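You operate a simulated robot arm through the tools that you are given. There is no shell and no other tool. Be economical: measure what you need, move in short steps, check, and stop when the job is done.

You are at the controls of a simulated robot arm. One attempt, no reset.

JOB
Put the white bracket in the blue parts bin.

Only the result counts: the job must be done as asked and must still hold three seconds after the hand-in. Knocking over, shifting, dropping, spilling or breaking anything else fails it.

ROBOT AND FRAMES
A 6-joint arm with a two-finger parallel gripper, fixed in place. Base frame: the origin is at the foot of the arm, x ahead of it, y to its left, z up; the work surface is at about z = 0. Units: mm, degrees, N and s.
With the tool pointing down near the work surface it reaches from about 140 to 580 mm from the base axis. Its first joint turns from -66.0 to 66.0 degrees. Payload 2.1 kg.
The tool frame sits at the grasp point between the pads (the TCP): z along the fingers, y along the line on which they close. The tips reach 30 mm beyond it. Largest opening 94 mm; finger width 28, thickness 10; the body of the gripper, 50 by 96 mm, starts 55 mm behind the TCP.
Orientation is that of the tool frame in the base frame, as a unit quaternion [x, y, z, w]. With the fingers straight down and closing along the base's y, the tool's x points along the base's -x, its y along +y and its z along -z.

CONTROLS
- The arm moves only by the tool move_arm. Its argument "series" is one flat list of numbers, 7 for each row, row after row: the closure in counts, from 0 (fully open) to 255 (shut), then the shift along the tool's x, y, z in m, then the turn, a rotation vector about the tool's x, y, z in rad. In form: [gripper, dx, dy, dz, ax, ay, az, gripper, dx, dy, dz, ax, ay, az, ...]. A call has 1 to 8 rows; each row is the pose to reach, as a shift and turn from the pose commanded when the call began, along the tool's axes at that moment. Each row takes 0.2 s and may step no farther than 50 mm and 8.6 degrees from the row before; otherwise, or with a gripper value out of range, the whole call is refused. Where a pose cannot be reached the arm comes as near as it can. A force on the tool above 40 N (or 10 N above the force at the start of the call, whichever is more), or a blocked arm, ends the call early, and 0.2 s more pass. The fingers move at their own pace (about 72 mm/s each) and stop on an object; they squeeze with about 31 N. The grip force told is the motor's: it shows also when the fingers shut on nothing. Time passes only in rows, and 0.2 s behind the last, so rows that repeat a pose let the fingers close. The reply holds the time, the measured pose of the TCP, the force on the tool along the base axes, the opening and the grip force, in the units named above and with some noise, and new pictures: "show" is both (left out), scene, wrist or none.
- Cameras (640 x 400 px; columns grow to the right, rows downward): "scene" is fixed at [49.7, -372.6, 493.8]; the picture's right is [0.77, -0.64, 0.00], its down [-0.37, -0.45, -0.81] and it looks along [0.52, 0.62, -0.58] (base axes); focal length 332 px, centre (320, 200). "wrist" rides on the gripper at [76, 14, -103] in the tool frame; the picture's right is [-0.18, 0.98, 0.00], its down [-0.75, -0.14, -0.64] and it looks along [-0.63, -0.12, 0.77] (tool axes); focal length 243 px, centre (320, 200). There is no depth. A picture from a camera that has moved, and an enlarged one, comes with that camera's place and axes in the base frame and with its lens. The place of the scene camera against the robot may be out by one fixed shift of up to 18 mm in any direction.
- enlarge(camera, box): a new picture of the part [left, top, right, bottom] of that camera's present view, enlarged. No time passes.
- hand_in(): hands the job in; it is judged then, once.

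Work in short steps. Places have to be worked out from the pictures, the camera data and where the tool is seen: move nearer, look again, correct. Check each grasp and each placing, and mend what went wrong. You have 90 turns and 170 pictures in all, those below and enlarged ones among them. Open the gripper and draw the arm clear of the work before you hand the job in, unless the task says otherwise; then end with one line.

The tools are called after "Request:" as a command line: name --argument value ..., lists and objects as JSON in quotes. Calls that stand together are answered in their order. move_arm: Moves the arm, as the interface text tells. Its arguments: {"type":"object","properties":{"series":{"type":"array","items":{"type":"number"}},"show":{"type":"string","enum":["both","scene","wrist","none"]}},"required":["series"]} The other tools are called the same way: enlarge (camera, box) takes an enlarged picture of a part of a camera's view; hand_in () hands the job in.

At the start:

```text
t: 0.0
eef_pos: [327.8, -98.1, 294.8]
ee_rot: [-0.001, 1.0, 0.0, 0.001]
contact_force: [0.7, 0.0, -0.1]
gripper_width: 94.0
finger_force: 0.1
```

scene: 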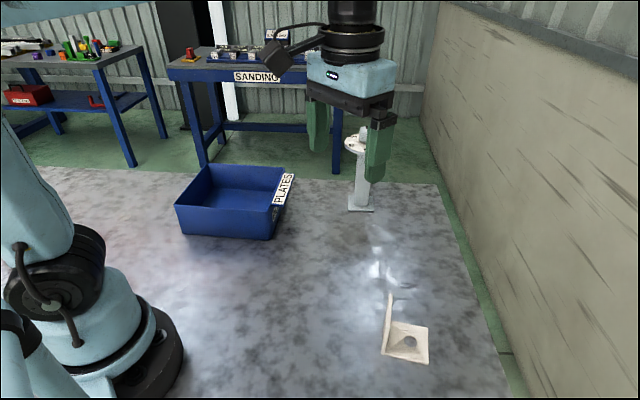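
wrist: 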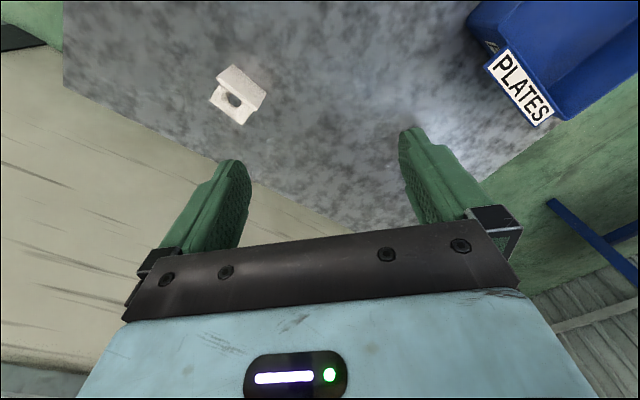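

The white L-bracket seems to lie near (344, -234) on the surface. I enlarge both views for its shape and for the bin.

Request:
enlarge --camera "scene" --box '[345, 270, 465, 380]'

Request:
enlarge --camera "wrist" --box '[180, 40, 300, 140]'

Request:
enlarge --camera "scene" --box '[150, 120, 400, 276]'

```text
3.64 times, centred on (405, 325) of scene
camera zoom: at [49.7, -372.6, 493.8], right [0.77, -0.64, 0.0], down [-0.37, -0.45, -0.81], along [0.52, 0.62, -0.58], focal length 1205 px, centre (11, -254)
```

zoom: 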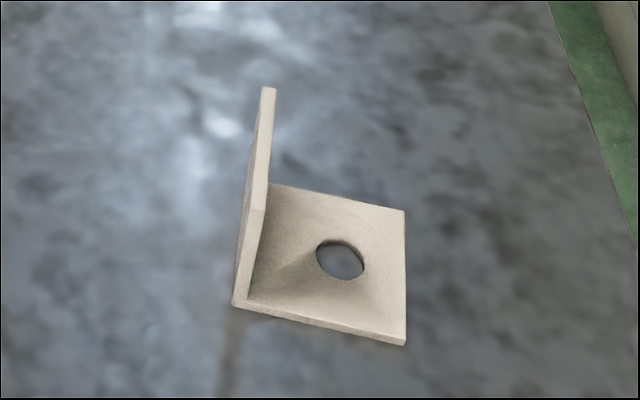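

```text
4.00 times, centred on (240, 90) of wrist
camera zoom: at [251.0, -85.8, 398.4], right [0.18, 0.98, 0.0], down [0.75, -0.14, 0.64], along [0.63, -0.12, -0.77], focal length 970 px, centre (640, 640)
```

zoom: 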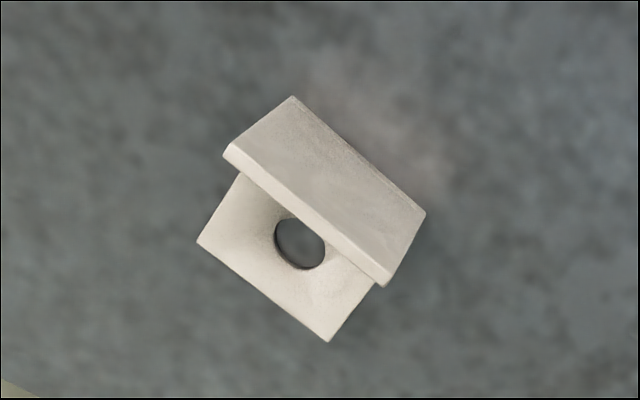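

```text
2.56 times, centred on (275, 198) of scene
camera zoom: at [49.7, -372.6, 493.8], right [0.77, -0.64, 0.0], down [-0.37, -0.45, -0.81], along [0.52, 0.62, -0.58], focal length 849 px, centre (435, 205)
```

zoom: 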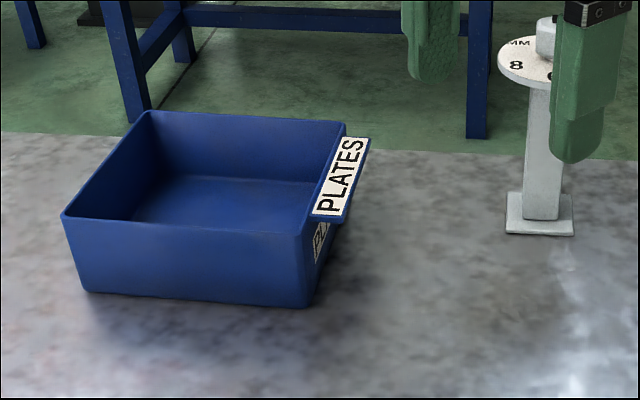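

The bracket's base plate is flat. Its wall is about 72 mm tall and 58 mm wide, runs at about 36° from x, and is centred near (328, -210). I turn the tool to close across the wall and come above it.

Request:
move_arm --series '[0, 0, -0.0224, 0.023, 0, 0, -0.1257, 0, 0, -0.0448, 0.046, 0, 0, -0.2513, 0, 0, -0.0672, 0.069, 0, 0, -0.377, 0, 0, -0.0896, 0.092, 0, 0, -0.5027, 0, 0, -0.112, 0.115, 0, 0, -0.6283, 0, 0, -0.112, 0.115, 0, 0, -0.6283]'

```text
t: 1.4
eef_pos: [330.3, -210.6, 181.5]
ee_rot: [-0.311, 0.95, 0.0, 0.0]
contact_force: [-0.5, 1.0, 0.6]
gripper_width: 94.0
finger_force: 0.0
camera wrist: at [259.5, -245.2, 283.7], right [-0.43, 0.9, 0.0], down [0.69, 0.33, 0.64], along [0.58, 0.28, -0.77], focal length 243 px, centre (320, 200)
```

scene: 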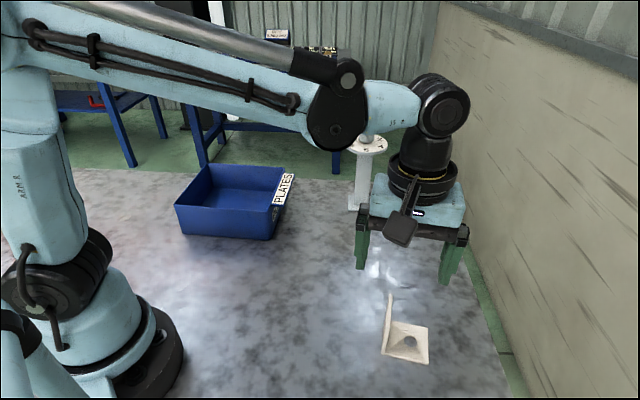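
wrist: 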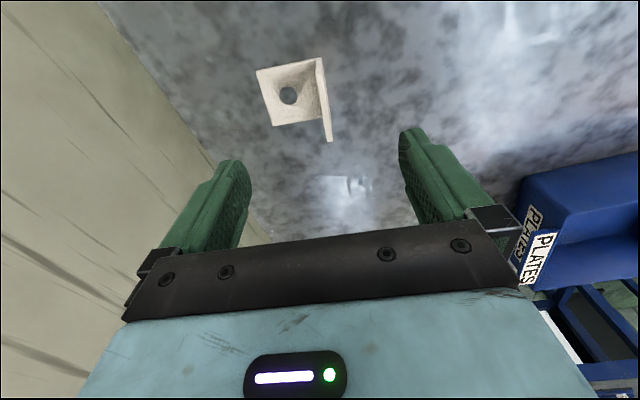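

The gripper is above the bracket with the right turn. I enlarge the wrist view to refine the wall's place.

Request:
enlarge --camera "wrist" --box '[240, 45, 360, 150]'

```text
3.81 times, centred on (300, 98) of wrist
camera zoom: at [259.5, -245.2, 283.7], right [-0.43, 0.9, 0.0], down [0.69, 0.33, 0.64], along [0.58, 0.28, -0.77], focal length 924 px, centre (396, 590)
```

zoom: 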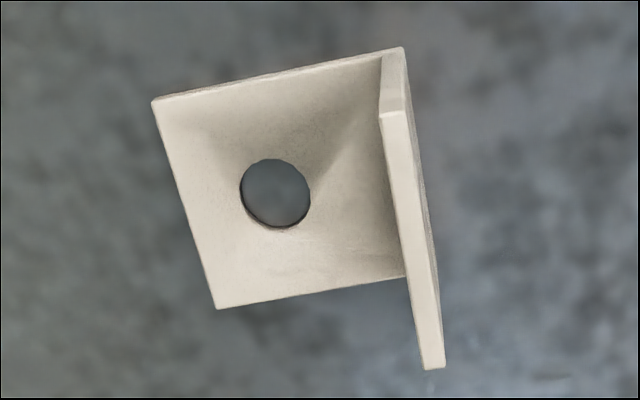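

The wall's top edge is centred at about (326.6, -208), some 3–4 mm along the closing line from the tool. I correct that and descend with open fingers to about z = 50.

Request:
move_arm --series '[0, 0, 0.003, 0.03, 0, 0, 0, 0, 0, 0.003, 0.06, 0, 0, 0, 0, 0, 0.003, 0.09, 0, 0, 0, 0, 0, 0.003, 0.115, 0, 0, 0, 0, 0, 0.003, 0.131, 0, 0, 0, 0, 0, 0.003, 0.131, 0, 0, 0]'

```text
t: 2.8
eef_pos: [327.4, -207.5, 48.1]
ee_rot: [-0.31, 0.951, 0.0, 0.001]
contact_force: [0.2, -1.1, -0.3]
gripper_width: 94.1
finger_force: 0.1
camera wrist: at [257.3, -242.7, 151.7], right [-0.43, 0.9, 0.0], down [0.69, 0.33, 0.64], along [0.58, 0.28, -0.77], focal length 243 px, centre (320, 200)
```

scene: 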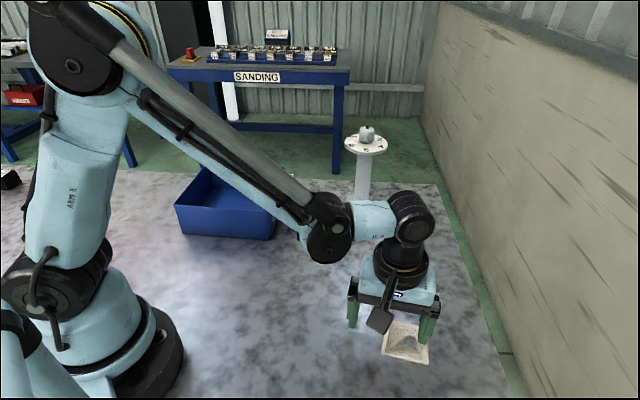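
wrist: 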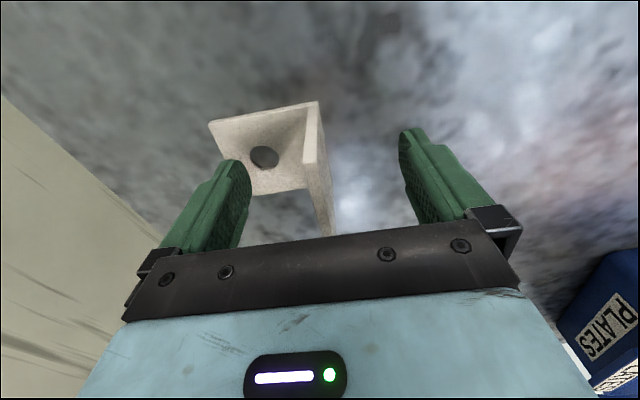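

The wall stands between the fingers with clearance on both sides, so I close.

Request:
move_arm --series '[255, 0, 0, 0, 0, 0, 0, 255, 0, 0, 0, 0, 0, 0, 255, 0, 0, 0, 0, 0, 0, 255, 0, 0, 0, 0, 0, 0, 255, 0, 0, 0, 0, 0, 0]'

```text
t: 4.0
eef_pos: [327.1, -208.5, 47.8]
ee_rot: [-0.309, 0.951, 0.001, 0.001]
contact_force: [-1.0, 2.2, 2.4]
gripper_width: 10.2
finger_force: 31.4
camera wrist: at [257.3, -242.6, 152.1], right [-0.43, 0.9, 0.0], down [0.69, 0.33, 0.64], along [0.58, 0.28, -0.77], focal length 243 px, centre (320, 200)
```

scene: 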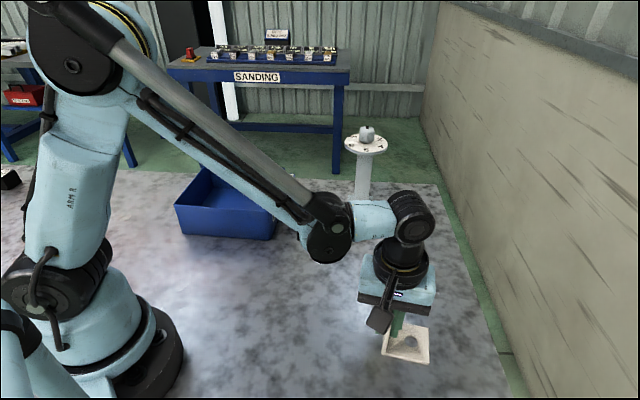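
wrist: 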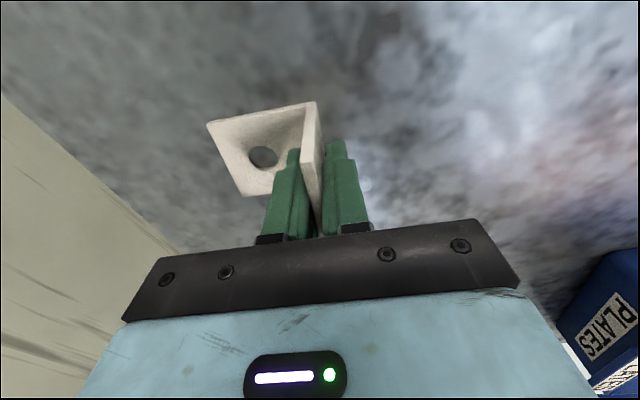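

The grip holds at 10 mm and 31 N. I lift slowly and watch for slip.

Request:
move_arm --series '[255, 0, 0, -0.01, 0, 0, 0, 255, 0, 0, -0.03, 0, 0, 0, 255, 0, 0, -0.055, 0, 0, 0, 255, 0, 0, -0.08, 0, 0, 0, 255, 0, 0, -0.105, 0, 0, 0, 255, 0, 0, -0.13, 0, 0, 0, 255, 0, 0, -0.15, 0, 0, 0]'

```text
t: 5.6
eef_pos: [326.0, -209.8, 200.3]
ee_rot: [-0.31, 0.951, -0.001, 0.0]
contact_force: [0.3, 0.4, -4.4]
gripper_width: 10.0
finger_force: 31.1
camera wrist: at [256.3, -243.2, 303.7], right [-0.43, 0.9, 0.0], down [0.69, 0.33, 0.64], along [0.58, 0.28, -0.77], focal length 243 px, centre (320, 200)
```

scene: 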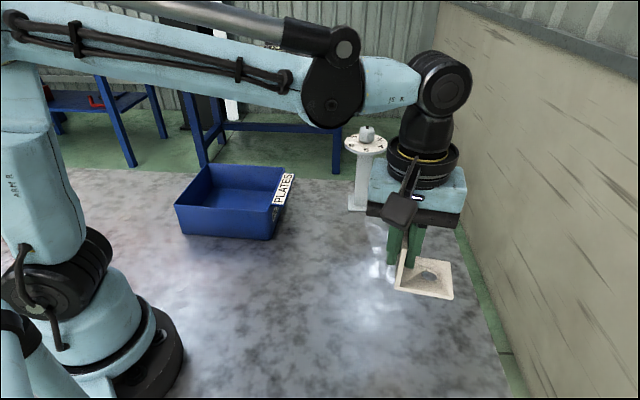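
wrist: 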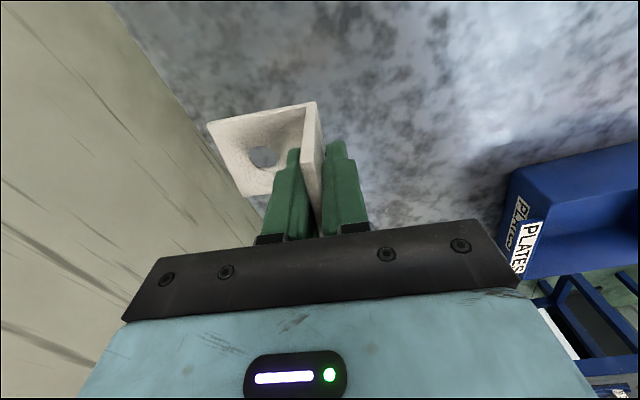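

The bracket is held and level. I carry it sideways toward the bin at this height, about two thirds of the way.

Request:
move_arm --series '[255, -0.01, 0.0158, 0, 0, 0, 0, 255, -0.03, 0.0474, 0, 0, 0, 0, 255, -0.0525, 0.083, 0, 0, 0, 0, 255, -0.075, 0.1185, 0, 0, 0, 0, 255, -0.0975, 0.154, 0, 0, 0, 0, 255, -0.12, 0.1896, 0, 0, 0, 0, 255, -0.1425, 0.225, 0, 0, 0, 0, 255, -0.16, 0.253, 0, 0, 0, 0]'

```text
t: 7.4
eef_pos: [306.3, 90.7, 198.9]
ee_rot: [-0.309, 0.951, 0.0, 0.001]
contact_force: [0.3, -0.1, -3.6]
gripper_width: 10.4
finger_force: 30.8
camera wrist: at [234.8, 56.1, 302.8], right [-0.43, 0.9, 0.0], down [0.69, 0.33, 0.64], along [0.58, 0.28, -0.77], focal length 243 px, centre (320, 200)
```

scene: 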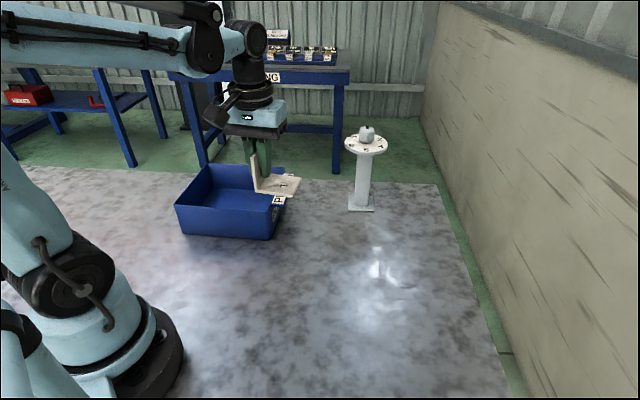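
wrist: 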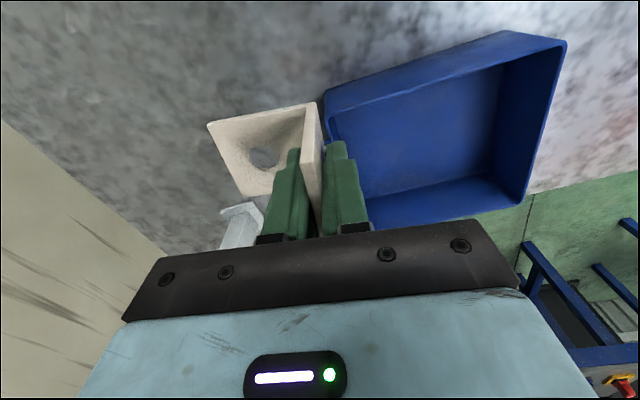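

The bin from the wrist view is centred near (305, 240), its rim at about z = 75, matching the scene view. I go on to a point above it, with a 6° turn to line up with its walls.

Request:
move_arm --series '[255, -0.01, 0.0159, 0, 0, 0, -0.02, 255, -0.03, 0.0476, 0, 0, 0, -0.04, 255, -0.05, 0.0794, 0, 0, 0, -0.06, 255, -0.07, 0.1112, 0, 0, 0, -0.08, 255, -0.0867, 0.1377, 0, 0, 0, -0.1, 255, -0.0867, 0.1377, 0, 0, 0, -0.1]'

```text
t: 8.8
eef_pos: [295.0, 252.8, 200.2]
ee_rot: [-0.356, 0.934, 0.001, 0.001]
contact_force: [-0.6, 1.1, -3.5]
gripper_width: 10.1
finger_force: 31.1
camera wrist: at [227.8, 211.5, 303.3], right [-0.52, 0.86, 0.0], down [0.66, 0.4, 0.64], along [0.55, 0.33, -0.77], focal length 243 px, centre (320, 200)
```

scene: 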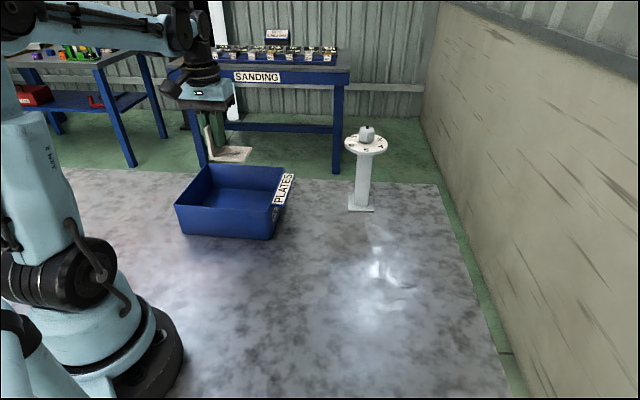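
wrist: 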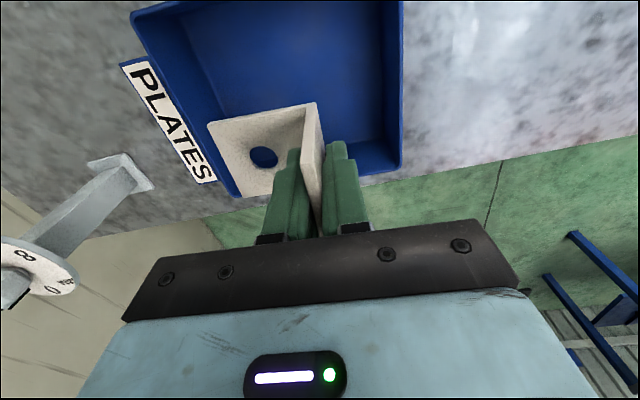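

Refined from this view, the bin centre is nearer (307, 231). I shift 12 mm back and lower halfway.

Request:
move_arm --series '[255, 0.005, -0.0116, 0, 0, 0, 0, 255, 0.005, -0.0116, 0.02, 0, 0, 0, 255, 0.005, -0.0116, 0.05, 0, 0, 0, 255, 0.005, -0.0116, 0.075, 0, 0, 0, 255, 0.005, -0.0116, 0.09, 0, 0, 0, 255, 0.005, -0.0116, 0.09, 0, 0, 0]'

```text
t: 10.2
eef_pos: [301.4, 240.4, 110.5]
ee_rot: [-0.358, 0.934, 0.0, 0.001]
contact_force: [0.0, -0.7, -3.7]
gripper_width: 9.8
finger_force: 31.0
camera wrist: at [233.6, 199.0, 213.1], right [-0.52, 0.86, 0.0], down [0.66, 0.4, 0.64], along [0.55, 0.33, -0.77], focal length 243 px, centre (320, 200)
```

scene: 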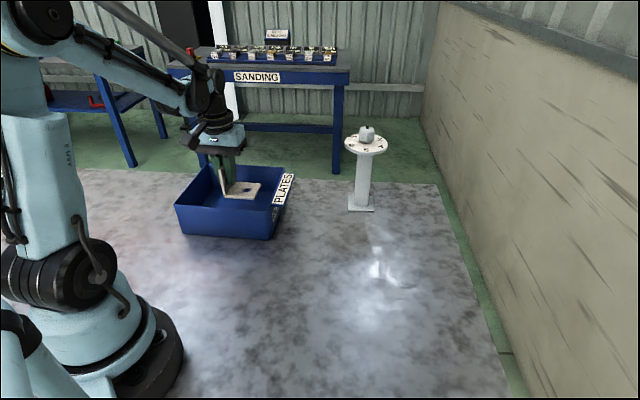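
wrist: 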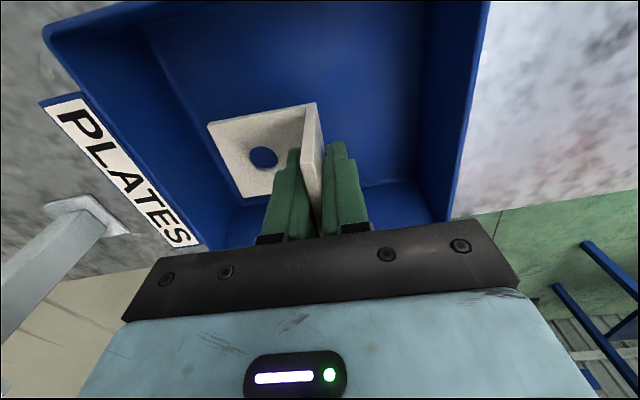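

The bracket is inside the rim with room all round. I lower it close to the bin floor with small last steps.

Request:
move_arm --series '[255, 0, 0, 0.02, 0, 0, 0, 255, 0, 0, 0.038, 0, 0, 0, 255, 0, 0, 0.046, 0, 0, 0, 255, 0, 0, 0.051, 0, 0, 0, 255, 0, 0, 0.054, 0, 0, 0, 255, 0, 0, 0.054, 0, 0, 0]'

```text
t: 11.6
eef_pos: [299.7, 240.4, 54.6]
ee_rot: [-0.357, 0.934, 0.001, 0.001]
contact_force: [-0.3, 0.3, -4.9]
gripper_width: 10.1
finger_force: 30.6
camera wrist: at [233.0, 200.0, 158.8], right [-0.52, 0.86, 0.0], down [0.66, 0.4, 0.64], along [0.55, 0.33, -0.77], focal length 243 px, centre (320, 200)
```

scene: 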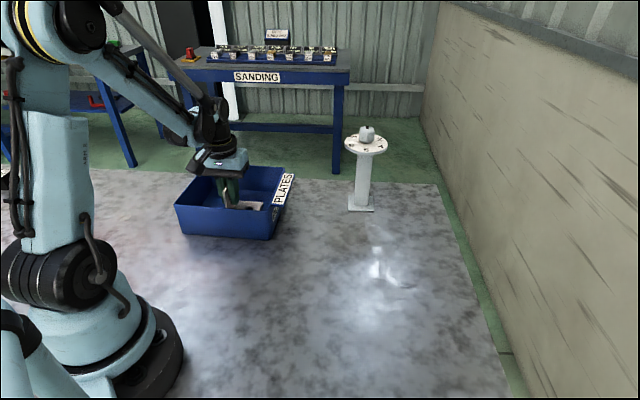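
wrist: 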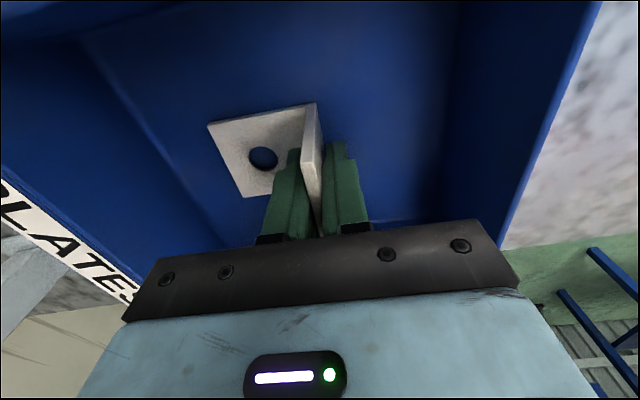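

No contact yet; the bracket's bottom is about 6 mm up. I lower another 3 mm and read the force.

Request:
move_arm --series '[255, 0, 0, 0.0015, 0, 0, 0, 255, 0, 0, 0.003, 0, 0, 0, 255, 0, 0, 0.003, 0, 0, 0]' --show "none"

```text
t: 12.4
eef_pos: [301.1, 241.2, 52.7]
ee_rot: [-0.357, 0.934, 0.0, 0.001]
contact_force: [-4.2, 6.0, 25.2]
gripper_width: 10.4
finger_force: 31.2
```

The bracket has touched the floor (25 N). I ease up 1 mm and open.

Request:
move_arm --series '[255, 0, 0, -0.001, 0, 0, 0, 255, 0, 0, -0.001, 0, 0, 0, 120, 0, 0, -0.001, 0, 0, 0, 120, 0, 0, -0.001, 0, 0, 0, 120, 0, 0, -0.001, 0, 0, 0, 120, 0, 0, -0.001, 0, 0, 0]'

```text
t: 13.8
eef_pos: [300.4, 240.7, 53.5]
ee_rot: [-0.357, 0.934, 0.001, 0.0]
contact_force: [0.1, -0.1, -0.4]
gripper_width: 49.9
finger_force: 0.0
camera wrist: at [233.3, 199.5, 156.5], right [-0.52, 0.86, 0.0], down [0.66, 0.4, 0.64], along [0.55, 0.33, -0.77], focal length 243 px, centre (320, 200)
```

scene: 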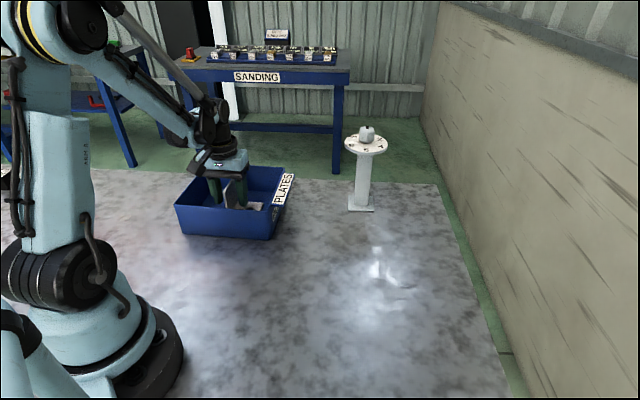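
wrist: 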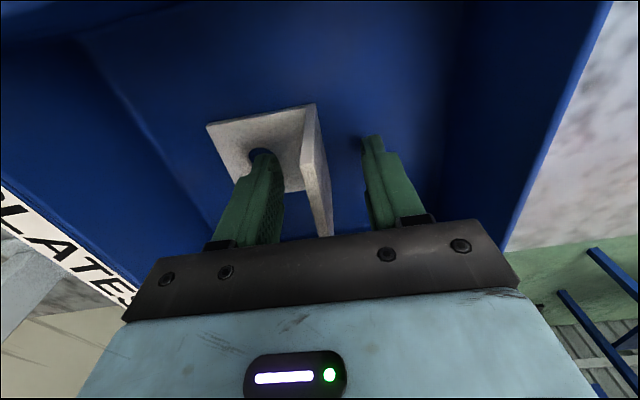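

The bracket is released and stands free of both fingers. I draw straight up, then open fully once clear.

Request:
move_arm --series '[120, 0, 0, -0.015, 0, 0, 0, 120, 0, 0, -0.04, 0, 0, 0, 120, 0, 0, -0.07, 0, 0, 0, 120, 0, 0, -0.105, 0, 0, 0, 0, 0, 0, -0.14, 0, 0, 0, 0, 0, 0, -0.17, 0, 0, 0, 0, 0, 0, -0.2, 0, 0, 0, 0, 0, 0, -0.2, 0, 0, 0]'

```text
t: 15.6
eef_pos: [299.6, 239.5, 253.7]
ee_rot: [-0.357, 0.934, 0.0, 0.001]
contact_force: [-1.0, -0.3, 0.2]
gripper_width: 94.0
finger_force: 0.1
camera wrist: at [233.0, 199.3, 357.0], right [-0.52, 0.86, 0.0], down [0.66, 0.4, 0.64], along [0.55, 0.33, -0.77], focal length 243 px, centre (320, 200)
```

scene: 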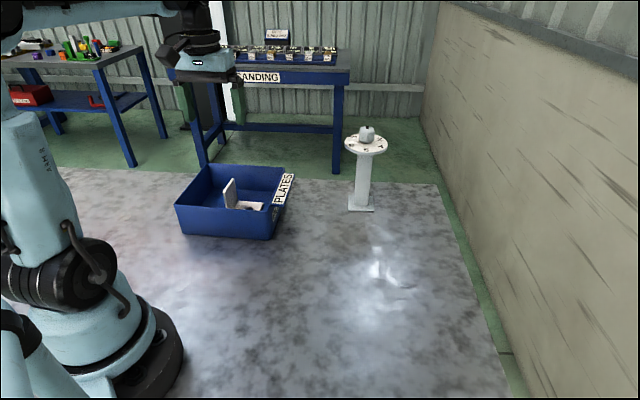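
wrist: 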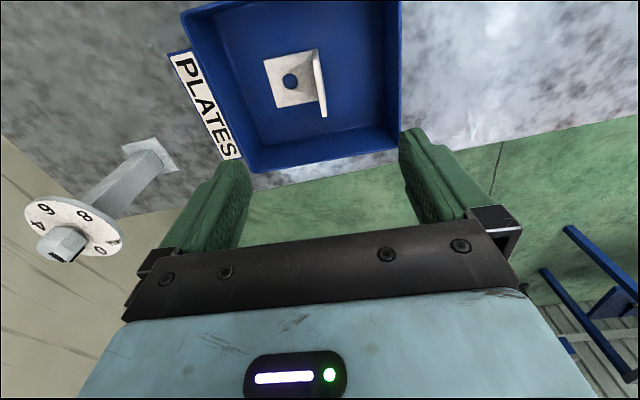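

The bracket stands flat on the floor of the blue bin. The bin and the post are unmoved, and the arm is clear and open, so I hand in.

Request:
hand_in

```text
The job is handed in.
```

The white bracket is in the blue parts bin, standing flat on its floor; nothing else was disturbed, and the open gripper is clear above it.
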